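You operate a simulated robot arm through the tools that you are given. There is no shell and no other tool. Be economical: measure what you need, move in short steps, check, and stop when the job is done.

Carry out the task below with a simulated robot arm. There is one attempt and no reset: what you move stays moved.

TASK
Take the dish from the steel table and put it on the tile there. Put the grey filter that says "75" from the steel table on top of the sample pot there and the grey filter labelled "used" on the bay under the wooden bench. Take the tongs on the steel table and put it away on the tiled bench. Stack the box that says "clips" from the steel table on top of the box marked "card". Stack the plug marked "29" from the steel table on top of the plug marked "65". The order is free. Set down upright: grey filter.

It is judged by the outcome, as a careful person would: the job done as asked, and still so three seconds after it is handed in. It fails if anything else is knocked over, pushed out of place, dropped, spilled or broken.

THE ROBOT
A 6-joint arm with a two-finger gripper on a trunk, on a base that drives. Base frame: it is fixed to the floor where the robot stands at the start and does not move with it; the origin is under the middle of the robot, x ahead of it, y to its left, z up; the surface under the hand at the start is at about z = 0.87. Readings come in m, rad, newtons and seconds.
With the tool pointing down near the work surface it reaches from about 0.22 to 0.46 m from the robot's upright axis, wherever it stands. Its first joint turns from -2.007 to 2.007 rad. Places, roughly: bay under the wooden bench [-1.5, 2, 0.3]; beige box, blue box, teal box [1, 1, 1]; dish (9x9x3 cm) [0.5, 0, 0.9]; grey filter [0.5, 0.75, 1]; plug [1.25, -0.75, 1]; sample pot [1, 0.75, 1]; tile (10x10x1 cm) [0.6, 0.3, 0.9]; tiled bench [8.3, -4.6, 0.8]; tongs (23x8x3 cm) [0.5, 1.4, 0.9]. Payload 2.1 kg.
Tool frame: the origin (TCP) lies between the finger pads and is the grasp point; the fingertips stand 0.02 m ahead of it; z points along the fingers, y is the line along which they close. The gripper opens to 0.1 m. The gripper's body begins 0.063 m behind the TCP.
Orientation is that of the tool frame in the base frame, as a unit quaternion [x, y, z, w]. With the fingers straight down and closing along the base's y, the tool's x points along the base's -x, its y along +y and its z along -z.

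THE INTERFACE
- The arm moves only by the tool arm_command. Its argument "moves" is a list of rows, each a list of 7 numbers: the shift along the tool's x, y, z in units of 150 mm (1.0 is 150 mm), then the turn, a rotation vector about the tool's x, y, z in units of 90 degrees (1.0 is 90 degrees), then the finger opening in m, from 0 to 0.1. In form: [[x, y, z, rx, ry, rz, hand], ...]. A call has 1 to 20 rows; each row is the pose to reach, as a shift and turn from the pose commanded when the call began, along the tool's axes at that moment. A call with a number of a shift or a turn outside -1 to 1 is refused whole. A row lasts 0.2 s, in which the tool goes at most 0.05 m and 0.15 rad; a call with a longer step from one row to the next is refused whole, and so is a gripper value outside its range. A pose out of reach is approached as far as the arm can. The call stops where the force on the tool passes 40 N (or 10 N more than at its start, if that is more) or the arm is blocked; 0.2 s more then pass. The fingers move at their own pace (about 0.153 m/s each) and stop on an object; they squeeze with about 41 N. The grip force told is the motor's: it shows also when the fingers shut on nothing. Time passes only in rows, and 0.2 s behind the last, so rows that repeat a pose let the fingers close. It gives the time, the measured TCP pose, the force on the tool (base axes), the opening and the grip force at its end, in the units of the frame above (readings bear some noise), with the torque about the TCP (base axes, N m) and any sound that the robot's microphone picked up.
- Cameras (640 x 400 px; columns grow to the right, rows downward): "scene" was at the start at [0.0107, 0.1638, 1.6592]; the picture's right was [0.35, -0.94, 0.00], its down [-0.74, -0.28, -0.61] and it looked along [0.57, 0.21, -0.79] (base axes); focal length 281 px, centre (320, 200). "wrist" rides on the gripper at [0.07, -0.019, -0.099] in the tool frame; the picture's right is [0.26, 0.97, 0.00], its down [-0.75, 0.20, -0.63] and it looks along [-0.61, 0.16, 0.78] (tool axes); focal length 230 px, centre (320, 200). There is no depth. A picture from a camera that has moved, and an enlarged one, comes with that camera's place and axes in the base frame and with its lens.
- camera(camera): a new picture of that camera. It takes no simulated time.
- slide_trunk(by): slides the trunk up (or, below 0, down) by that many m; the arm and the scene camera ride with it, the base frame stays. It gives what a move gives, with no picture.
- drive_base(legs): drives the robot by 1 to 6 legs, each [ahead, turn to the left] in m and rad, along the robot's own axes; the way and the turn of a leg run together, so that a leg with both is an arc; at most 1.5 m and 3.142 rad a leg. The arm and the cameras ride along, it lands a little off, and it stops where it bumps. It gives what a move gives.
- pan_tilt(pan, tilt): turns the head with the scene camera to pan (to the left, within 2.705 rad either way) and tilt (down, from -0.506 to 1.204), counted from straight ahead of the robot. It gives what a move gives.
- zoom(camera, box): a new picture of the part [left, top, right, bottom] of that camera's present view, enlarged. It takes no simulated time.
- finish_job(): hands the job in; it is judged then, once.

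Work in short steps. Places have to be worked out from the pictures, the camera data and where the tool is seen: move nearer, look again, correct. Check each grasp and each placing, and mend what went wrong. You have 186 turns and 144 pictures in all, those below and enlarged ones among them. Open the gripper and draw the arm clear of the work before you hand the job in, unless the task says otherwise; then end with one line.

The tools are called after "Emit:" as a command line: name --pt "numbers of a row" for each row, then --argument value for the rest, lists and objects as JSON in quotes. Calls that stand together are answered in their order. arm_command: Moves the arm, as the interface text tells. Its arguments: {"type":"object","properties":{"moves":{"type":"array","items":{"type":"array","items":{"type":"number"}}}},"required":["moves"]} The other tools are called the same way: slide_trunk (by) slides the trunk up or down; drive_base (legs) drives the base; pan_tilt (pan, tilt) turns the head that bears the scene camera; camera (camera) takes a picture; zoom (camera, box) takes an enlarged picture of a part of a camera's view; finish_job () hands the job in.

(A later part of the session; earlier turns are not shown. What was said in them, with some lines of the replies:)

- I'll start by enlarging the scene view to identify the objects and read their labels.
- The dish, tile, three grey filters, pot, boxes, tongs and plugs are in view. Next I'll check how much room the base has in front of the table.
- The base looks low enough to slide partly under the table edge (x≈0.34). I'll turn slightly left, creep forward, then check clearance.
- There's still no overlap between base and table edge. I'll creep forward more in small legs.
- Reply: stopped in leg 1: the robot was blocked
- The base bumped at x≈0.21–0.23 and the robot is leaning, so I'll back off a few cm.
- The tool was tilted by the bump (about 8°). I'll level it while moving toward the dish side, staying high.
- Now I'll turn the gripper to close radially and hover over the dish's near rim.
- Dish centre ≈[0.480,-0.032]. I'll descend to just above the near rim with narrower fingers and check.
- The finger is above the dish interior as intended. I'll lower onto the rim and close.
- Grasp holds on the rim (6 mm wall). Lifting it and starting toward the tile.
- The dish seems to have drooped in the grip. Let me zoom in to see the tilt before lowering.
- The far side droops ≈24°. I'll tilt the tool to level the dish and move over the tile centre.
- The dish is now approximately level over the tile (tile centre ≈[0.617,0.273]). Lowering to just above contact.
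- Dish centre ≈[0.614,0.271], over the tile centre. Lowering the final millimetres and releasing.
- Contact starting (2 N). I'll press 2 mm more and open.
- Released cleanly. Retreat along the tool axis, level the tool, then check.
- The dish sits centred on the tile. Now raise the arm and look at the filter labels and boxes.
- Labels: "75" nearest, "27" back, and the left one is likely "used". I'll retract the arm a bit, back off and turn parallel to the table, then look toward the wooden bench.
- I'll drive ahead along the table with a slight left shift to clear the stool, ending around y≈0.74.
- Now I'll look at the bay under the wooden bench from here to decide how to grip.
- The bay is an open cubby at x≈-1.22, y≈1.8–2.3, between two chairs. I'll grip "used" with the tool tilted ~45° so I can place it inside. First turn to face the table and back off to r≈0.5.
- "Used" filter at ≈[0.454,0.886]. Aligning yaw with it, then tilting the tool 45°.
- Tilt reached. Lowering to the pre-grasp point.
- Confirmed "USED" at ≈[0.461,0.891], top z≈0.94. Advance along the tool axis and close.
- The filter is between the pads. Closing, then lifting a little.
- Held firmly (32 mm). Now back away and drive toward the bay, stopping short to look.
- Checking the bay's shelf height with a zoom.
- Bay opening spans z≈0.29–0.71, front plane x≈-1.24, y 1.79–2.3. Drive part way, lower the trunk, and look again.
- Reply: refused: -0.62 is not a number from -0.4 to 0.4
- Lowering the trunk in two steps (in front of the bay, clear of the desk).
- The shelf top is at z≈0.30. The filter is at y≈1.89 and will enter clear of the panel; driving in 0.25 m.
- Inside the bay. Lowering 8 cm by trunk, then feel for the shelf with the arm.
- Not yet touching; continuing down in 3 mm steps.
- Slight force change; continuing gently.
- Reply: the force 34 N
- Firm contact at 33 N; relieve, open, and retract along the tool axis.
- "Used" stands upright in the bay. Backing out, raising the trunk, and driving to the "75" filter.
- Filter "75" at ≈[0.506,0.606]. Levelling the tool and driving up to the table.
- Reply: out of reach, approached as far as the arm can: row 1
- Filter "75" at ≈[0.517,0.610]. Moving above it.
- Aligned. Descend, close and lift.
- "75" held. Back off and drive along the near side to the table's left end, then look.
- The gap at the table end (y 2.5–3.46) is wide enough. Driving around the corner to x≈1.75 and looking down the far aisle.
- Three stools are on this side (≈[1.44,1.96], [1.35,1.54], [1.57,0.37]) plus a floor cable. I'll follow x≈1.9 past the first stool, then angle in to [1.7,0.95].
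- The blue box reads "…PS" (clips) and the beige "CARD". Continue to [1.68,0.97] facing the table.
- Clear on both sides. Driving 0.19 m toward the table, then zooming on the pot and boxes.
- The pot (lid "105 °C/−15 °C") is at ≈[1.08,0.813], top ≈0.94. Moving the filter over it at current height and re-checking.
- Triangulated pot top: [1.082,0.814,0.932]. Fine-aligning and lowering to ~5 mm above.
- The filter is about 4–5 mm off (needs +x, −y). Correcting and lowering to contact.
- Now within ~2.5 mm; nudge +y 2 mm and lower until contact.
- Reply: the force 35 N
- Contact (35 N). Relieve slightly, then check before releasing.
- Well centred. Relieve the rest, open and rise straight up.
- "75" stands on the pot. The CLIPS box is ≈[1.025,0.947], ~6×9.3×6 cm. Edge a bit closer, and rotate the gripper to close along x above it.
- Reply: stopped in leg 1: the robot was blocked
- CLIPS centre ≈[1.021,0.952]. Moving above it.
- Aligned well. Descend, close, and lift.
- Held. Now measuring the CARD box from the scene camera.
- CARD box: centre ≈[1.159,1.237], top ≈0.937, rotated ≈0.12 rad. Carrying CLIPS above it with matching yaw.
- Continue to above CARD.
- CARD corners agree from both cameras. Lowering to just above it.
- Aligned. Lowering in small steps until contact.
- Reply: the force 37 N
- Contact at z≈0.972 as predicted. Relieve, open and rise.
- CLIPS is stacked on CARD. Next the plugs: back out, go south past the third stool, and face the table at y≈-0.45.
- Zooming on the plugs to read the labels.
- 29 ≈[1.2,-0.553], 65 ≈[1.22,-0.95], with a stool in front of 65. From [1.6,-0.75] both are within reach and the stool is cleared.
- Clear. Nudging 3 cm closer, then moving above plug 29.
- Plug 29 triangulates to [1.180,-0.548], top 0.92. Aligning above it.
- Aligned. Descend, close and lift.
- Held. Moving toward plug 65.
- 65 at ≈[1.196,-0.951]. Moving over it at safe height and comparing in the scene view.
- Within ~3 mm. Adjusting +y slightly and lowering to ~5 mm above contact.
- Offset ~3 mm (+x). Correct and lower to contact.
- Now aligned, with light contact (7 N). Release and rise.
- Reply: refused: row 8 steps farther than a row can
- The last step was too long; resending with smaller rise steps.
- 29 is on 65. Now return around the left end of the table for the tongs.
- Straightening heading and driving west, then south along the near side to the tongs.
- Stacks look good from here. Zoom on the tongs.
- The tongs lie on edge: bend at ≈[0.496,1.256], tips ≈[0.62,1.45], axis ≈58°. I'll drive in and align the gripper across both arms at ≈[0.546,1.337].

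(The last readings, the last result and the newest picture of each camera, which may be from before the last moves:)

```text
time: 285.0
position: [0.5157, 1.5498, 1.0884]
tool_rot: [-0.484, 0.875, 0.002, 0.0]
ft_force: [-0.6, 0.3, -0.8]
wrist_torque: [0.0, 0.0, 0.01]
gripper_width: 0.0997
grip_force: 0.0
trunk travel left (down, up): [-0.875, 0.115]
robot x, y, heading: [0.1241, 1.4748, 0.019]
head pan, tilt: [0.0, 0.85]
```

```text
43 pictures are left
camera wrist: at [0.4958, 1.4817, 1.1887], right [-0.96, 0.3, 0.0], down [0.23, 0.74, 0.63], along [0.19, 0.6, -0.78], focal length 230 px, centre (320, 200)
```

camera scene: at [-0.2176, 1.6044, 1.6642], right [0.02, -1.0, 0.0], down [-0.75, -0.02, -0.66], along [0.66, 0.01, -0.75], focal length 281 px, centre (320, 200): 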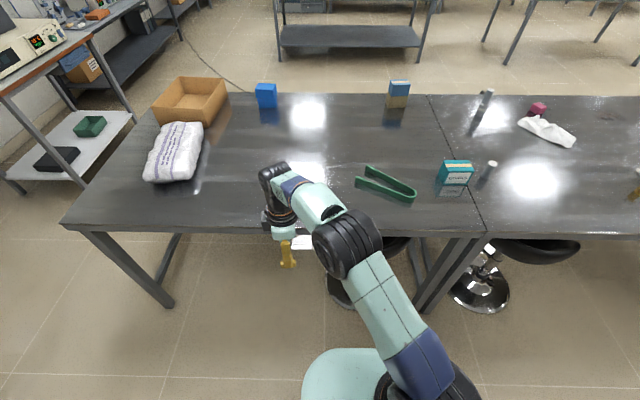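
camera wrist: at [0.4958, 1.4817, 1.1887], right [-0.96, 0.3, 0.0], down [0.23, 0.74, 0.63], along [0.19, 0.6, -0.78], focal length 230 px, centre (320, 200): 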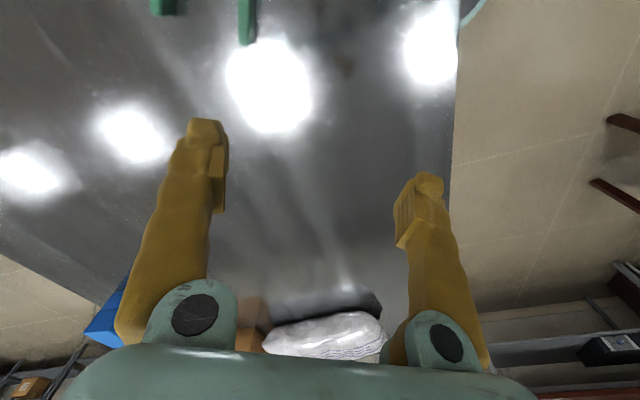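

Moving toward the tongs' grip point at height.

Emit:
arm_command --pt "0.2 -0.18 0.05 0 0 0 0.1" --pt "0.4 -0.37 0.1 0 0 0 0.1" --pt "0.6 -0.55 0.15 0 0 0 0.1" --pt "0.8 -0.74 0.2 0 0 0 0.1" --pt "0.98 -0.924 0.25 0 0 0 0.1"

Emit:
camera --camera "wrist"

```text
time: 286.2
position: [0.5567, 1.3484, 1.0523]
tool_rot: [-0.485, 0.875, 0.002, 0.0]
ft_force: [-0.4, -0.1, 0.0]
wrist_torque: [0.03, -0.01, 0.01]
gripper_width: 0.1001
grip_force: 0.1
trunk travel left (down, up): [-0.875, 0.115]
robot x, y, heading: [0.1223, 1.4757, 0.019]
head pan, tilt: [0.0, 0.85]
```

```text
42 pictures are left
camera wrist: at [0.5359, 1.2811, 1.1519], right [-0.96, 0.29, 0.0], down [0.23, 0.74, 0.63], along [0.18, 0.61, -0.77], focal length 230 px, centre (320, 200)
```

wrist: 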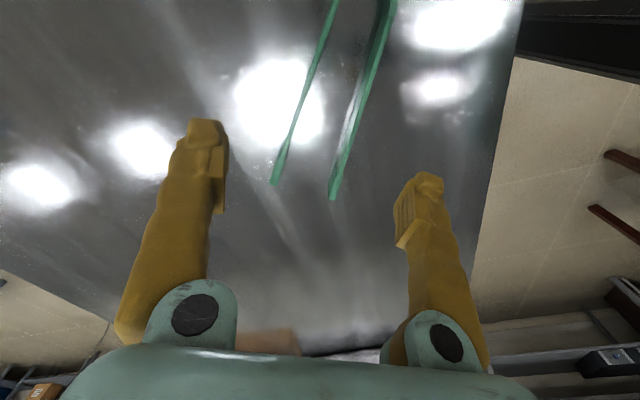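

Midline needs +14 mm along the closing axis. Shift and descend part way.

Emit:
arm_command --pt "0 0.05 0.25 0 0 0 0.1" --pt "0 0.093 0.5 0 0 0 0.1" --pt "0 0.093 0.68 0 0 0 0.1"

Emit:
camera --camera "wrist"

```text
time: 287.0
position: [0.5452, 1.3605, 0.9491]
tool_rot: [-0.485, 0.875, 0.002, 0.001]
ft_force: [0.0, -0.5, -0.7]
wrist_torque: [0.01, -0.04, 0.02]
gripper_width: 0.1001
grip_force: 0.1
trunk travel left (down, up): [-0.875, 0.115]
robot x, y, heading: [0.1209, 1.4731, 0.024]
head pan, tilt: [0.0, 0.85]
```

```text
41 pictures are left
camera wrist: at [0.5238, 1.2931, 1.0492], right [-0.96, 0.29, 0.0], down [0.23, 0.74, 0.63], along [0.18, 0.6, -0.78], focal length 230 px, centre (320, 200)
```

wrist: 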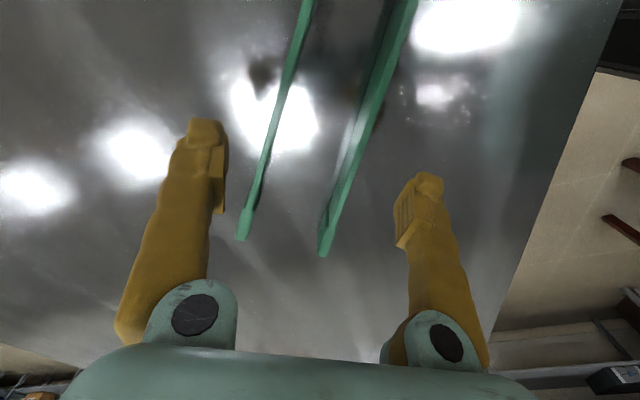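

Fingers straddle both arms symmetrically. Descend and close.

Emit:
arm_command --pt "0 0 0.18 0 0 0 0.1" --pt "0 0 0.345 0 0 0 0.1" --pt "0 0 0.345 0 0 0 0.07" --pt "0 0 0.345 0 0 0 0.03" --pt "0 0 0.345 0 0 0 0" --pt "0 0 0.345 0 0 0 0"

Emit:
camera --camera "wrist"

```text
time: 288.4
position: [0.5443, 1.3598, 0.8983]
tool_rot: [-0.485, 0.874, 0.002, 0.0]
ft_force: [0.4, -0.2, 0.1]
wrist_torque: [-0.01, 0.01, -0.01]
gripper_width: 0.049
grip_force: 41.0
trunk travel left (down, up): [-0.875, 0.115]
robot x, y, heading: [0.1175, 1.4739, 0.022]
head pan, tilt: [0.0, 0.85]
```

```text
40 pictures are left
camera wrist: at [0.5241, 1.2924, 0.9977], right [-0.96, 0.29, 0.0], down [0.23, 0.74, 0.63], along [0.18, 0.6, -0.78], focal length 230 px, centre (320, 200)
```

wrist: 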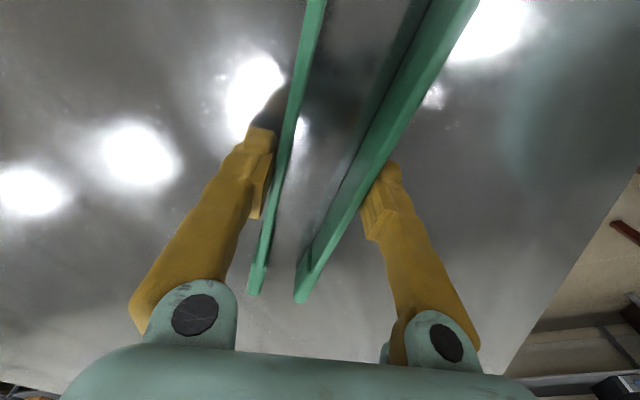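

Gripped at 49 mm. Lift and check.

Emit:
arm_command --pt "0 0 -0.15 0 0 0 0" --pt "0 0 -0.4 0 0 0 0" --pt "0 0 -0.7 0 0 0 0" --pt "0 0 -1 0 0 0 0"

Emit:
camera --camera "wrist"

```text
time: 289.4
position: [0.5436, 1.3595, 1.0489]
tool_rot: [-0.485, 0.875, 0.001, 0.0]
ft_force: [0.2, 0.3, -0.9]
wrist_torque: [-0.03, 0.03, 0.0]
gripper_width: 0.0491
grip_force: 40.7
trunk travel left (down, up): [-0.875, 0.115]
robot x, y, heading: [0.1206, 1.4729, 0.021]
head pan, tilt: [0.0, 0.85]
```

```text
39 pictures are left
camera wrist: at [0.5229, 1.2909, 1.1495], right [-0.96, 0.29, 0.0], down [0.23, 0.74, 0.63], along [0.18, 0.6, -0.78], focal length 230 px, centre (320, 200)
```

wrist: 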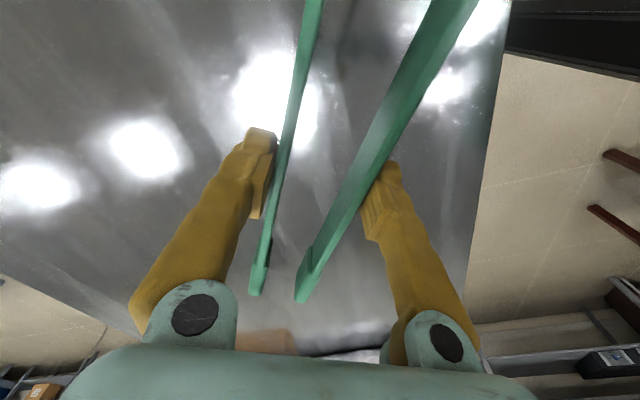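

Firm. Drive back around to the far aisle.

Emit:
drive_base --legs '[[-0.38, 0], [0, 1.55], [1.47, 0], [0, -1.571], [1.5, 0], [0.85, 0]]'

Emit:
drive_base --legs '[[0, -1.5], [1.5, 0]]'

Emit:
pan_tilt --pan 0.5 --tilt 0.35

Emit:
camera --camera "scene"

```text
time: 317.6
position: [2.5268, 2.6892, 1.0484]
tool_rot: [-0.455, 0.891, 0.001, 0.0]
ft_force: [0.5, -0.1, -0.9]
wrist_torque: [-0.02, 0.05, -0.02]
gripper_width: 0.0488
grip_force: 40.8
trunk travel left (down, up): [-0.875, 0.115]
robot x, y, heading: [2.112, 2.8316, -0.048]
head pan, tilt: [0.0, 0.85]
```

```text
time: 328.5
position: [2.0182, 0.9475, 1.0488]
tool_rot: [0.283, 0.959, 0.0, 0.002]
ft_force: [0.6, 0.6, -1.9]
wrist_torque: [0.01, 0.06, 0.02]
gripper_width: 0.0487
grip_force: 41.3
trunk travel left (down, up): [-0.875, 0.115]
robot x, y, heading: [2.1378, 1.3674, -1.568]
head pan, tilt: [0.0, 0.85]
```

```text
time: 329.4
position: [2.0177, 0.9459, 1.0489]
tool_rot: [0.284, 0.959, 0.001, 0.002]
ft_force: [0.7, 1.3, -0.8]
wrist_torque: [0.01, 0.05, 0.02]
gripper_width: 0.0485
grip_force: 40.9
trunk travel left (down, up): [-0.875, 0.115]
robot x, y, heading: [2.1363, 1.3685, -1.568]
head pan, tilt: [0.499, 0.351]
```

```text
38 pictures are left
camera scene: at [2.3235, 1.3441, 1.7079], right [-0.88, -0.48, 0.0], down [-0.17, 0.3, -0.94], along [0.45, -0.82, -0.34], focal length 281 px, centre (320, 200)
```

scene: 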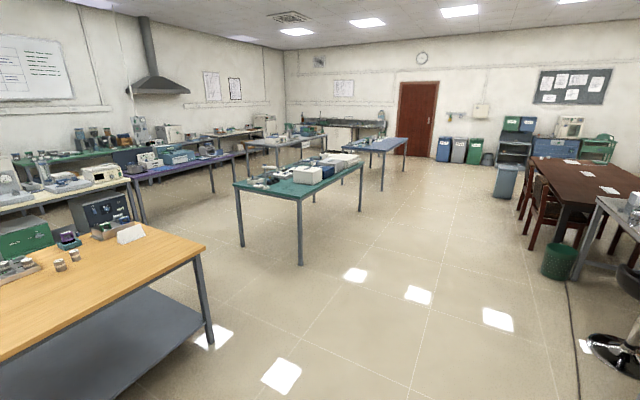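

Zooming toward the expected tiled bench location.

Emit:
zoom --camera "scene" --box '[120, 90, 440, 290]'

```text
2.00 times, centred on (280, 190) of scene
camera zoom: at [2.3235, 1.3441, 1.7079], right [-0.88, -0.48, 0.0], down [-0.17, 0.3, -0.94], along [0.45, -0.82, -0.34], focal length 561 px, centre (400, 220)
```

zoom: 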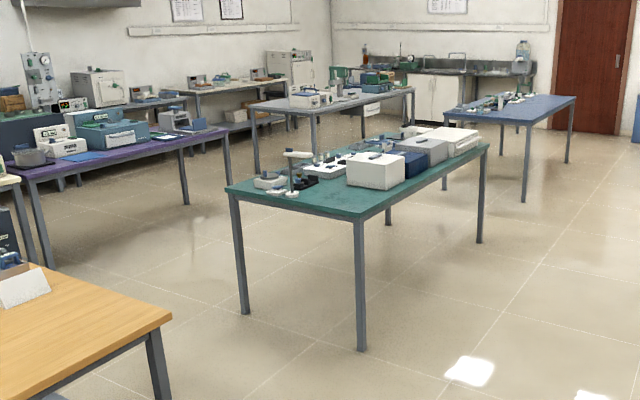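

The tiled bench is likely the pale one by the far wall (front x≈8.0, y −3.7…−5.5). I'll go down the main corridor to y≈−6.4, then east. First section.

Emit:
drive_base --legs '[[0, 0.094], [1.5, 0], [1.5, 0], [1.5, 0], [1.5, 0]]'

Emit:
pan_tilt --pan 0.8 --tilt 0.4

Emit:
camera --camera "scene"

```text
time: 358.4
position: [2.5961, -5.0382, 1.0494]
tool_rot: [0.244, 0.97, 0.001, 0.001]
ft_force: [0.0, -1.2, -0.5]
wrist_torque: [0.03, 0.06, -0.03]
gripper_width: 0.0486
grip_force: 41.2
trunk travel left (down, up): [-0.875, 0.115]
robot x, y, heading: [2.6864, -4.6092, -1.485]
head pan, tilt: [0.499, 0.351]
```

```text
time: 359.2
position: [2.5963, -5.0379, 1.0487]
tool_rot: [0.243, 0.97, 0.002, 0.001]
ft_force: [0.8, 0.8, -0.8]
wrist_torque: [0.01, 0.01, -0.02]
gripper_width: 0.0488
grip_force: 41.4
trunk travel left (down, up): [-0.875, 0.115]
robot x, y, heading: [2.6765, -4.6059, -1.483]
head pan, tilt: [0.799, 0.4]
```

```text
36 pictures are left
camera scene: at [2.8883, -4.5965, 1.7034], right [-0.63, -0.77, 0.0], down [-0.3, 0.25, -0.92], along [0.71, -0.58, -0.39], focal length 281 px, centre (320, 200)
```

scene: 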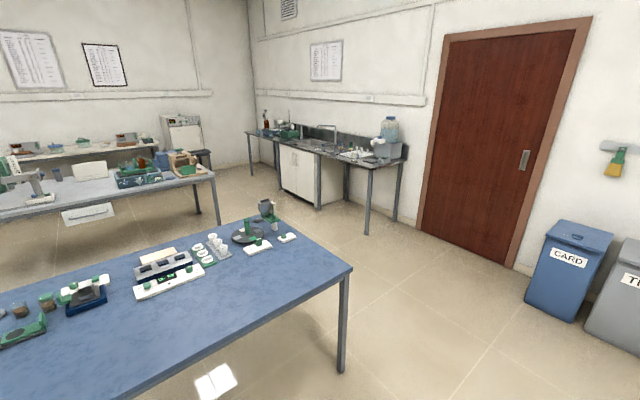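

The channel between the tables' ends (y≈−5.6) and the sink bench (y≈−7.0) is clear. Driving along y≈−6.3.

Emit:
drive_base --legs '[[1.5, 0], [0.2, 0], [0, 1.483], [1.5, 0], [1.2, 0]]'

Emit:
pan_tilt --pan 0.3 --tilt 0.45

Emit:
camera --camera "scene"

```text
time: 384.2
position: [6.0003, -6.2479, 1.0495]
tool_rot: [-0.496, 0.868, 0.002, 0.0]
ft_force: [-0.2, 0.4, -0.9]
wrist_torque: [-0.02, 0.0, -0.03]
gripper_width: 0.0488
grip_force: 41.1
trunk travel left (down, up): [-0.875, 0.115]
robot x, y, heading: [5.5736, -6.1448, 0.046]
head pan, tilt: [0.799, 0.4]
```

```text
time: 385.2
position: [6.0008, -6.2475, 1.0482]
tool_rot: [-0.496, 0.868, 0.001, 0.0]
ft_force: [-1.0, -0.8, -0.3]
wrist_torque: [-0.03, 0.06, 0.01]
gripper_width: 0.0487
grip_force: 40.4
trunk travel left (down, up): [-0.875, 0.115]
robot x, y, heading: [5.5711, -6.1472, 0.045]
head pan, tilt: [0.3, 0.45]
```

```text
35 pictures are left
camera scene: at [5.5948, -5.9789, 1.6987], right [0.34, -0.94, 0.0], down [-0.41, -0.15, -0.9], along [0.85, 0.31, -0.44], focal length 281 px, centre (320, 200)
```

scene: 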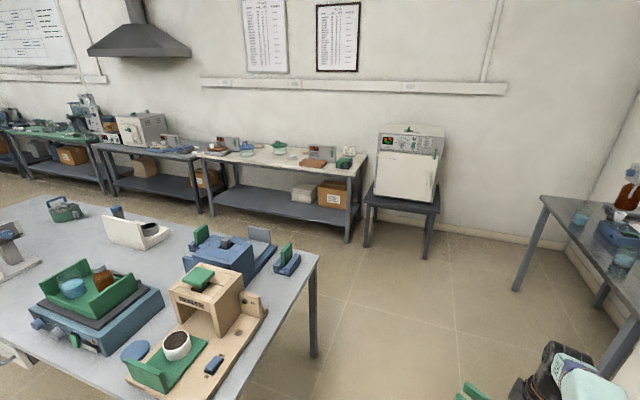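

The pale (tiled) bench is at x≥8.0, y −5.4…−3.7. Zooming for free space.

Emit:
zoom --camera "scene" --box '[180, 120, 380, 220]'

```text
3.20 times, centred on (280, 170) of scene
camera zoom: at [5.5948, -5.9789, 1.6987], right [0.34, -0.94, 0.0], down [-0.41, -0.15, -0.9], along [0.85, 0.31, -0.44], focal length 898 px, centre (448, 296)
```

zoom: 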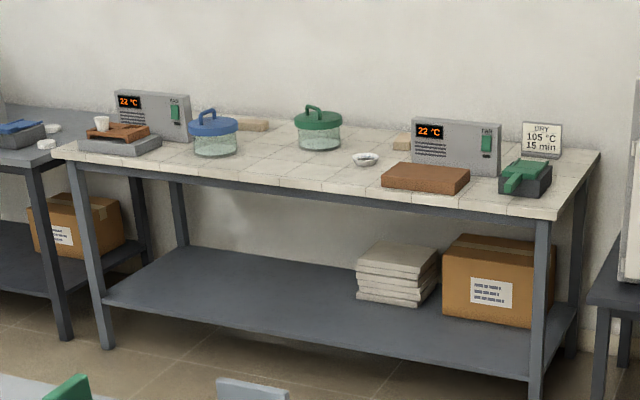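

Tiled bench confirmed; free strip around [8.15,-4.46]. Driving to the aisle in front of it and facing it.

Emit:
drive_base --legs '[[1.5, 0], [0.33, 0], [0, 1.526], [1.5, 0], [0.18, 0], [0, -1.571]]'

Emit:
pan_tilt --pan 0.0 --tilt 0.8

Emit:
camera --camera "scene"

```text
time: 410.2
position: [7.9203, -4.5317, 1.049]
tool_rot: [-0.459, 0.888, 0.002, 0.001]
ft_force: [0.3, 0.0, -0.4]
wrist_torque: [-0.01, -0.03, -0.03]
gripper_width: 0.0488
grip_force: 41.0
trunk travel left (down, up): [-0.875, 0.115]
robot x, y, heading: [7.5026, -4.3929, -0.042]
head pan, tilt: [0.3, 0.45]
```

```text
time: 411.0
position: [7.9208, -4.5314, 1.0484]
tool_rot: [-0.459, 0.888, 0.002, 0.001]
ft_force: [-0.3, 0.6, -1.4]
wrist_torque: [-0.03, 0.0, 0.0]
gripper_width: 0.0486
grip_force: 40.5
trunk travel left (down, up): [-0.875, 0.115]
robot x, y, heading: [7.5055, -4.3919, -0.042]
head pan, tilt: [0.0, 0.799]
```

```text
33 pictures are left
camera scene: at [7.5308, -4.2545, 1.6683], right [-0.04, -1.0, 0.0], down [-0.72, 0.03, -0.7], along [0.7, -0.03, -0.72], focal length 281 px, centre (320, 200)
```

scene: 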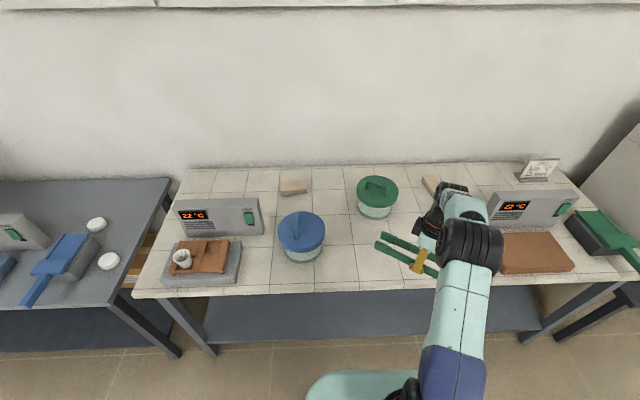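

The bench is in front. I'll drive 0.21 m in, then rotate the tongs parallel to the bench over the free strip at ≈[8.10,-4.60].

Emit:
drive_base --legs '[[0.21, 0]]'

Emit:
arm_command --pt "0 0 0 0 0 -0.09 0" --pt "0.1 0.02 0 0 0 -0.18 0" --pt "0.25 0.03 0 0 0 -0.27 0" --pt "0.4 0.03 0 0 0 -0.36 0" --pt "0.45 0.03 0 0 0 -0.39 0"

Emit:
camera --camera "wrist"

Emit:
camera --camera "scene"

```text
time: 412.7
position: [8.1315, -4.5401, 1.0494]
tool_rot: [-0.457, 0.889, 0.002, 0.002]
ft_force: [0.2, -0.3, -1.8]
wrist_torque: [-0.06, 0.01, 0.0]
gripper_width: 0.0488
grip_force: 41.0
trunk travel left (down, up): [-0.875, 0.115]
robot x, y, heading: [7.7178, -4.4034, -0.041]
head pan, tilt: [0.0, 0.799]
```

```text
time: 413.9
position: [8.0903, -4.5926, 1.0472]
tool_rot: [-0.705, 0.709, 0.001, 0.001]
ft_force: [0.2, 0.0, -1.0]
wrist_torque: [0.01, 0.04, 0.01]
gripper_width: 0.0486
grip_force: 41.1
trunk travel left (down, up): [-0.875, 0.115]
robot x, y, heading: [7.7174, -4.4019, -0.039]
head pan, tilt: [0.0, 0.799]
```

```text
32 pictures are left
camera wrist: at [8.1078, -4.6612, 1.1478], right [-0.97, -0.25, 0.0], down [-0.2, 0.75, 0.63], along [-0.16, 0.61, -0.77], focal length 230 px, centre (320, 200)
```

wrist: 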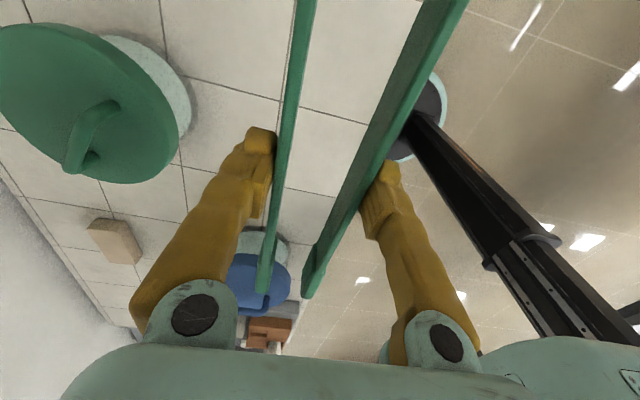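

```text
31 pictures are left
camera scene: at [7.7438, -4.2633, 1.6683], right [-0.04, -1.0, 0.0], down [-0.72, 0.03, -0.7], along [0.7, -0.03, -0.72], focal length 281 px, centre (320, 200)
```

scene: 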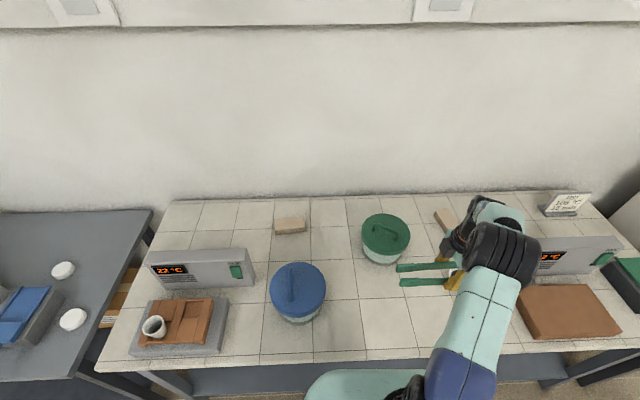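

Bench top ≈0.80 with edge x≈7.96; clear of the jar. Lowering.

Emit:
arm_command --pt "0.03 -0.03 0.25 0 0 0 0" --pt "0.03 -0.03 0.5 0 0 0 0" --pt "0.03 -0.03 0.75 0 0 0 0" --pt "0.03 -0.03 1 0 0 0 0"

Emit:
camera --camera "wrist"

Emit:
zoom --camera "scene" --box '[340, 180, 560, 360]'

```text
time: 414.9
position: [8.0948, -4.5958, 0.8987]
tool_rot: [-0.705, 0.709, 0.001, 0.002]
ft_force: [-0.1, 0.8, -1.8]
wrist_torque: [-0.01, 0.0, -0.01]
gripper_width: 0.049
grip_force: 41.0
trunk travel left (down, up): [-0.875, 0.115]
robot x, y, heading: [7.7166, -4.3992, -0.04]
head pan, tilt: [0.0, 0.799]
```

```text
30 pictures are left
camera wrist: at [8.1131, -4.665, 0.9977], right [-0.97, -0.25, 0.0], down [-0.2, 0.75, 0.63], along [-0.16, 0.61, -0.77], focal length 230 px, centre (320, 200)
```

wrist: 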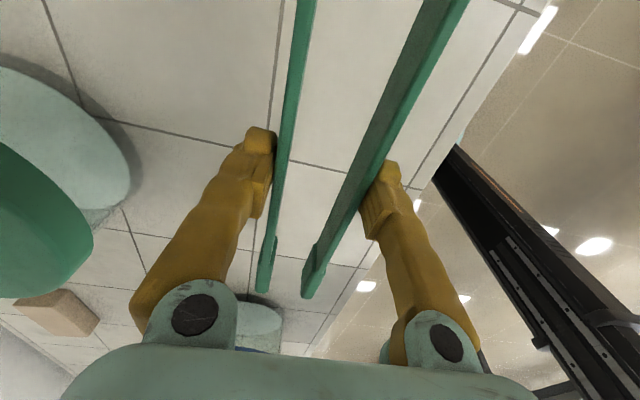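

```text
2.22 times, centred on (450, 270) of scene
camera zoom: at [7.7447, -4.2639, 1.6684], right [-0.04, -1.0, 0.0], down [-0.72, 0.03, -0.7], along [0.7, -0.03, -0.72], focal length 624 px, centre (31, 44)
```

zoom: 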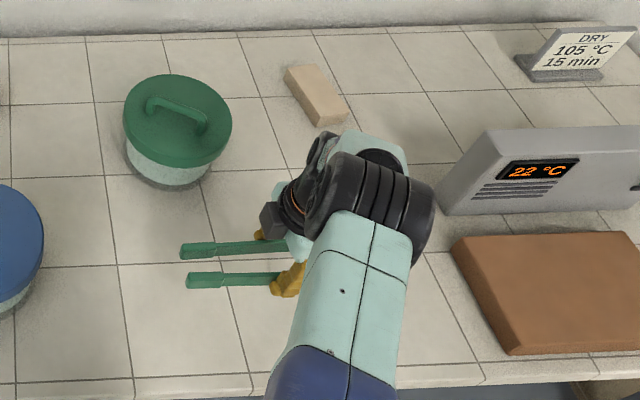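

Clear. Continue lowering toward contact (expected TCP z≈0.83).

Emit:
arm_command --pt "0 0 0.2 0 0 0 0" --pt "0 0 0.38 0 0 0 0" --pt "0 0 0.41 0 0 0 0"

Emit:
arm_command --pt "0 0 0.02 0 0 0 0" --pt "0 0 0.04 0 0 0 0" --pt "0 0 0.06 0 0 0 0"

Emit:
camera --camera "wrist"

```text
time: 415.7
position: [8.0944, -4.5953, 0.8379]
tool_rot: [-0.705, 0.709, 0.002, 0.0]
ft_force: [0.5, 0.0, -1.4]
wrist_torque: [-0.02, 0.04, 0.02]
gripper_width: 0.0486
grip_force: 41.0
trunk travel left (down, up): [-0.875, 0.115]
robot x, y, heading: [7.7187, -4.3973, -0.044]
head pan, tilt: [0.0, 0.799]
```

```text
time: 416.5
position: [8.0948, -4.5957, 0.8301]
tool_rot: [-0.704, 0.71, 0.001, 0.002]
ft_force: [-0.9, 0.6, 9.4]
wrist_torque: [1.18, -0.01, -0.09]
gripper_width: 0.0488
grip_force: 40.9
trunk travel left (down, up): [-0.875, 0.115]
robot x, y, heading: [7.7175, -4.399, -0.044]
head pan, tilt: [0.0, 0.799]
```

```text
28 pictures are left
camera wrist: at [8.1118, -4.6643, 0.9293], right [-0.97, -0.25, 0.0], down [-0.2, 0.75, 0.63], along [-0.16, 0.61, -0.78], focal length 230 px, centre (320, 200)
```

wrist: 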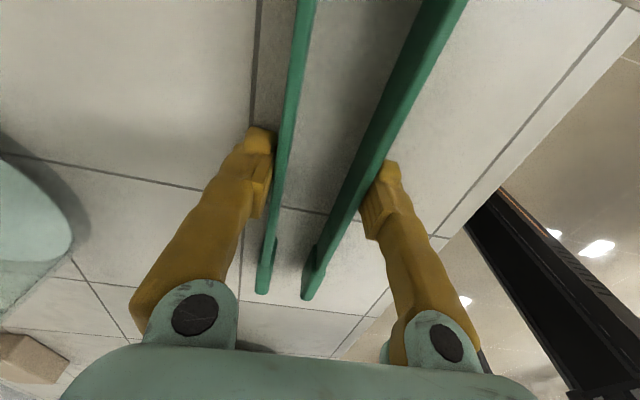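

Contact at the tip end first; press another 1–2 mm to settle flat, then release.

Emit:
arm_command --pt "0 0 0.008 0 0 0 0" --pt "0 0 0.013 0 0 0 0"

```text
time: 417.1
position: [8.0947, -4.5962, 0.8285]
tool_rot: [-0.706, 0.708, -0.001, 0.001]
ft_force: [2.5, 0.6, 19.9]
wrist_torque: [0.37, 0.3, -0.14]
gripper_width: 0.0488
grip_force: 41.5
trunk travel left (down, up): [-0.875, 0.115]
robot x, y, heading: [7.7173, -4.4012, -0.038]
head pan, tilt: [0.0, 0.799]
```

Flat now. Open and rise.

Emit:
arm_command --pt "0 0 -0.008 0 0 0 0.05" --pt "0 0 -0.008 0 0 0 0.065" --pt "0 0 -0.008 0 0 0 0.08" --pt "0 0 -0.008 0 0 0 0.08" --pt "0 0 -0.15 0 0 0 0.08" --pt "0 0 -0.4 0 0 0 0.08" --pt "0 0 -0.7 0 0 0 0.08" --pt "0 0 -1 0 0 0 0.08"

Emit:
camera --camera "wrist"

Emit:
camera --camera "scene"

```text
time: 418.9
position: [8.0927, -4.597, 0.9752]
tool_rot: [-0.705, 0.709, 0.001, 0.0]
ft_force: [-0.1, 0.1, 0.0]
wrist_torque: [0.01, -0.01, -0.01]
gripper_width: 0.0799
grip_force: 0.1
trunk travel left (down, up): [-0.875, 0.115]
robot x, y, heading: [7.717, -4.399, -0.041]
head pan, tilt: [0.0, 0.799]
```

```text
27 pictures are left
camera wrist: at [8.1113, -4.6652, 1.0751], right [-0.97, -0.25, 0.0], down [-0.2, 0.75, 0.63], along [-0.16, 0.61, -0.78], focal length 230 px, centre (320, 200)
```

wrist: 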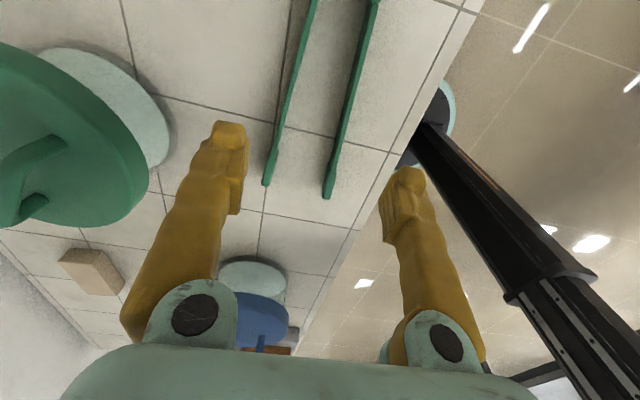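

```text
26 pictures are left
camera scene: at [7.7427, -4.2625, 1.6682], right [-0.04, -1.0, 0.0], down [-0.72, 0.03, -0.7], along [0.7, -0.03, -0.72], focal length 281 px, centre (320, 200)
```

scene: 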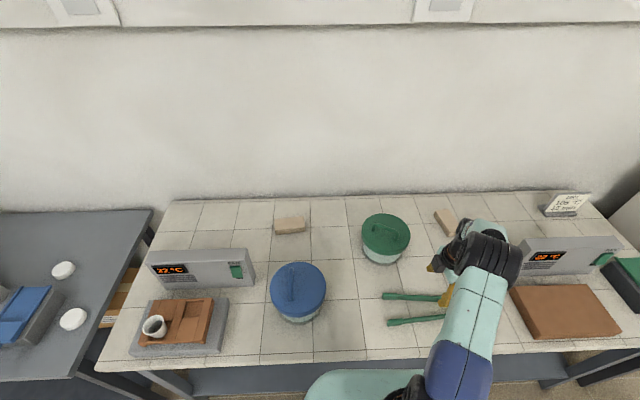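

The tongs lie on the tiled bench. Raise the arm, back away, and take a final check picture.

Emit:
arm_command --pt "0 0 -0.25 0 0 0 0.08" --pt "0 0 -0.5 0 0 0 0.08" --pt "0 0 -0.75 0 0 0 0.08"

Emit:
drive_base --legs '[[-0.3, 0]]'

Emit:
camera --camera "scene"

```text
time: 419.7
position: [8.0959, -4.5969, 1.0899]
tool_rot: [-0.704, 0.71, 0.001, 0.001]
ft_force: [-0.8, -0.8, 0.0]
wrist_torque: [0.03, 0.0, -0.02]
gripper_width: 0.08
grip_force: 0.1
trunk travel left (down, up): [-0.875, 0.115]
robot x, y, heading: [7.7167, -4.3991, -0.046]
head pan, tilt: [0.0, 0.799]
```

```text
time: 421.8
position: [7.7932, -4.5838, 1.0888]
tool_rot: [-0.705, 0.71, 0.002, 0.0]
ft_force: [0.0, -0.2, 0.5]
wrist_torque: [-0.02, 0.03, 0.03]
gripper_width: 0.0799
grip_force: 0.0
trunk travel left (down, up): [-0.875, 0.115]
robot x, y, heading: [7.4108, -4.3877, -0.041]
head pan, tilt: [0.0, 0.799]
```

```text
25 pictures are left
camera scene: at [7.4421, -4.2507, 1.6682], right [-0.04, -1.0, 0.0], down [-0.72, 0.03, -0.7], along [0.7, -0.03, -0.72], focal length 281 px, centre (320, 200)
```

scene: 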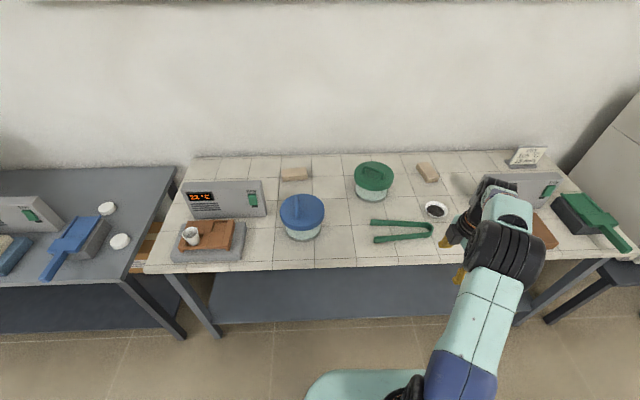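

The tongs are down, the nearby items are undisturbed, and the arm is clear, so I'm handing the job in.

Emit:
finish_job

```text
The job is handed in.
```

All five placings are done and the job is handed in: the dish is on the tile, "75" upright on the sample pot, "used" upright in the bay under the wooden bench, the tongs on the tiled bench, and CLIPS on CARD with plug 29 on 65.
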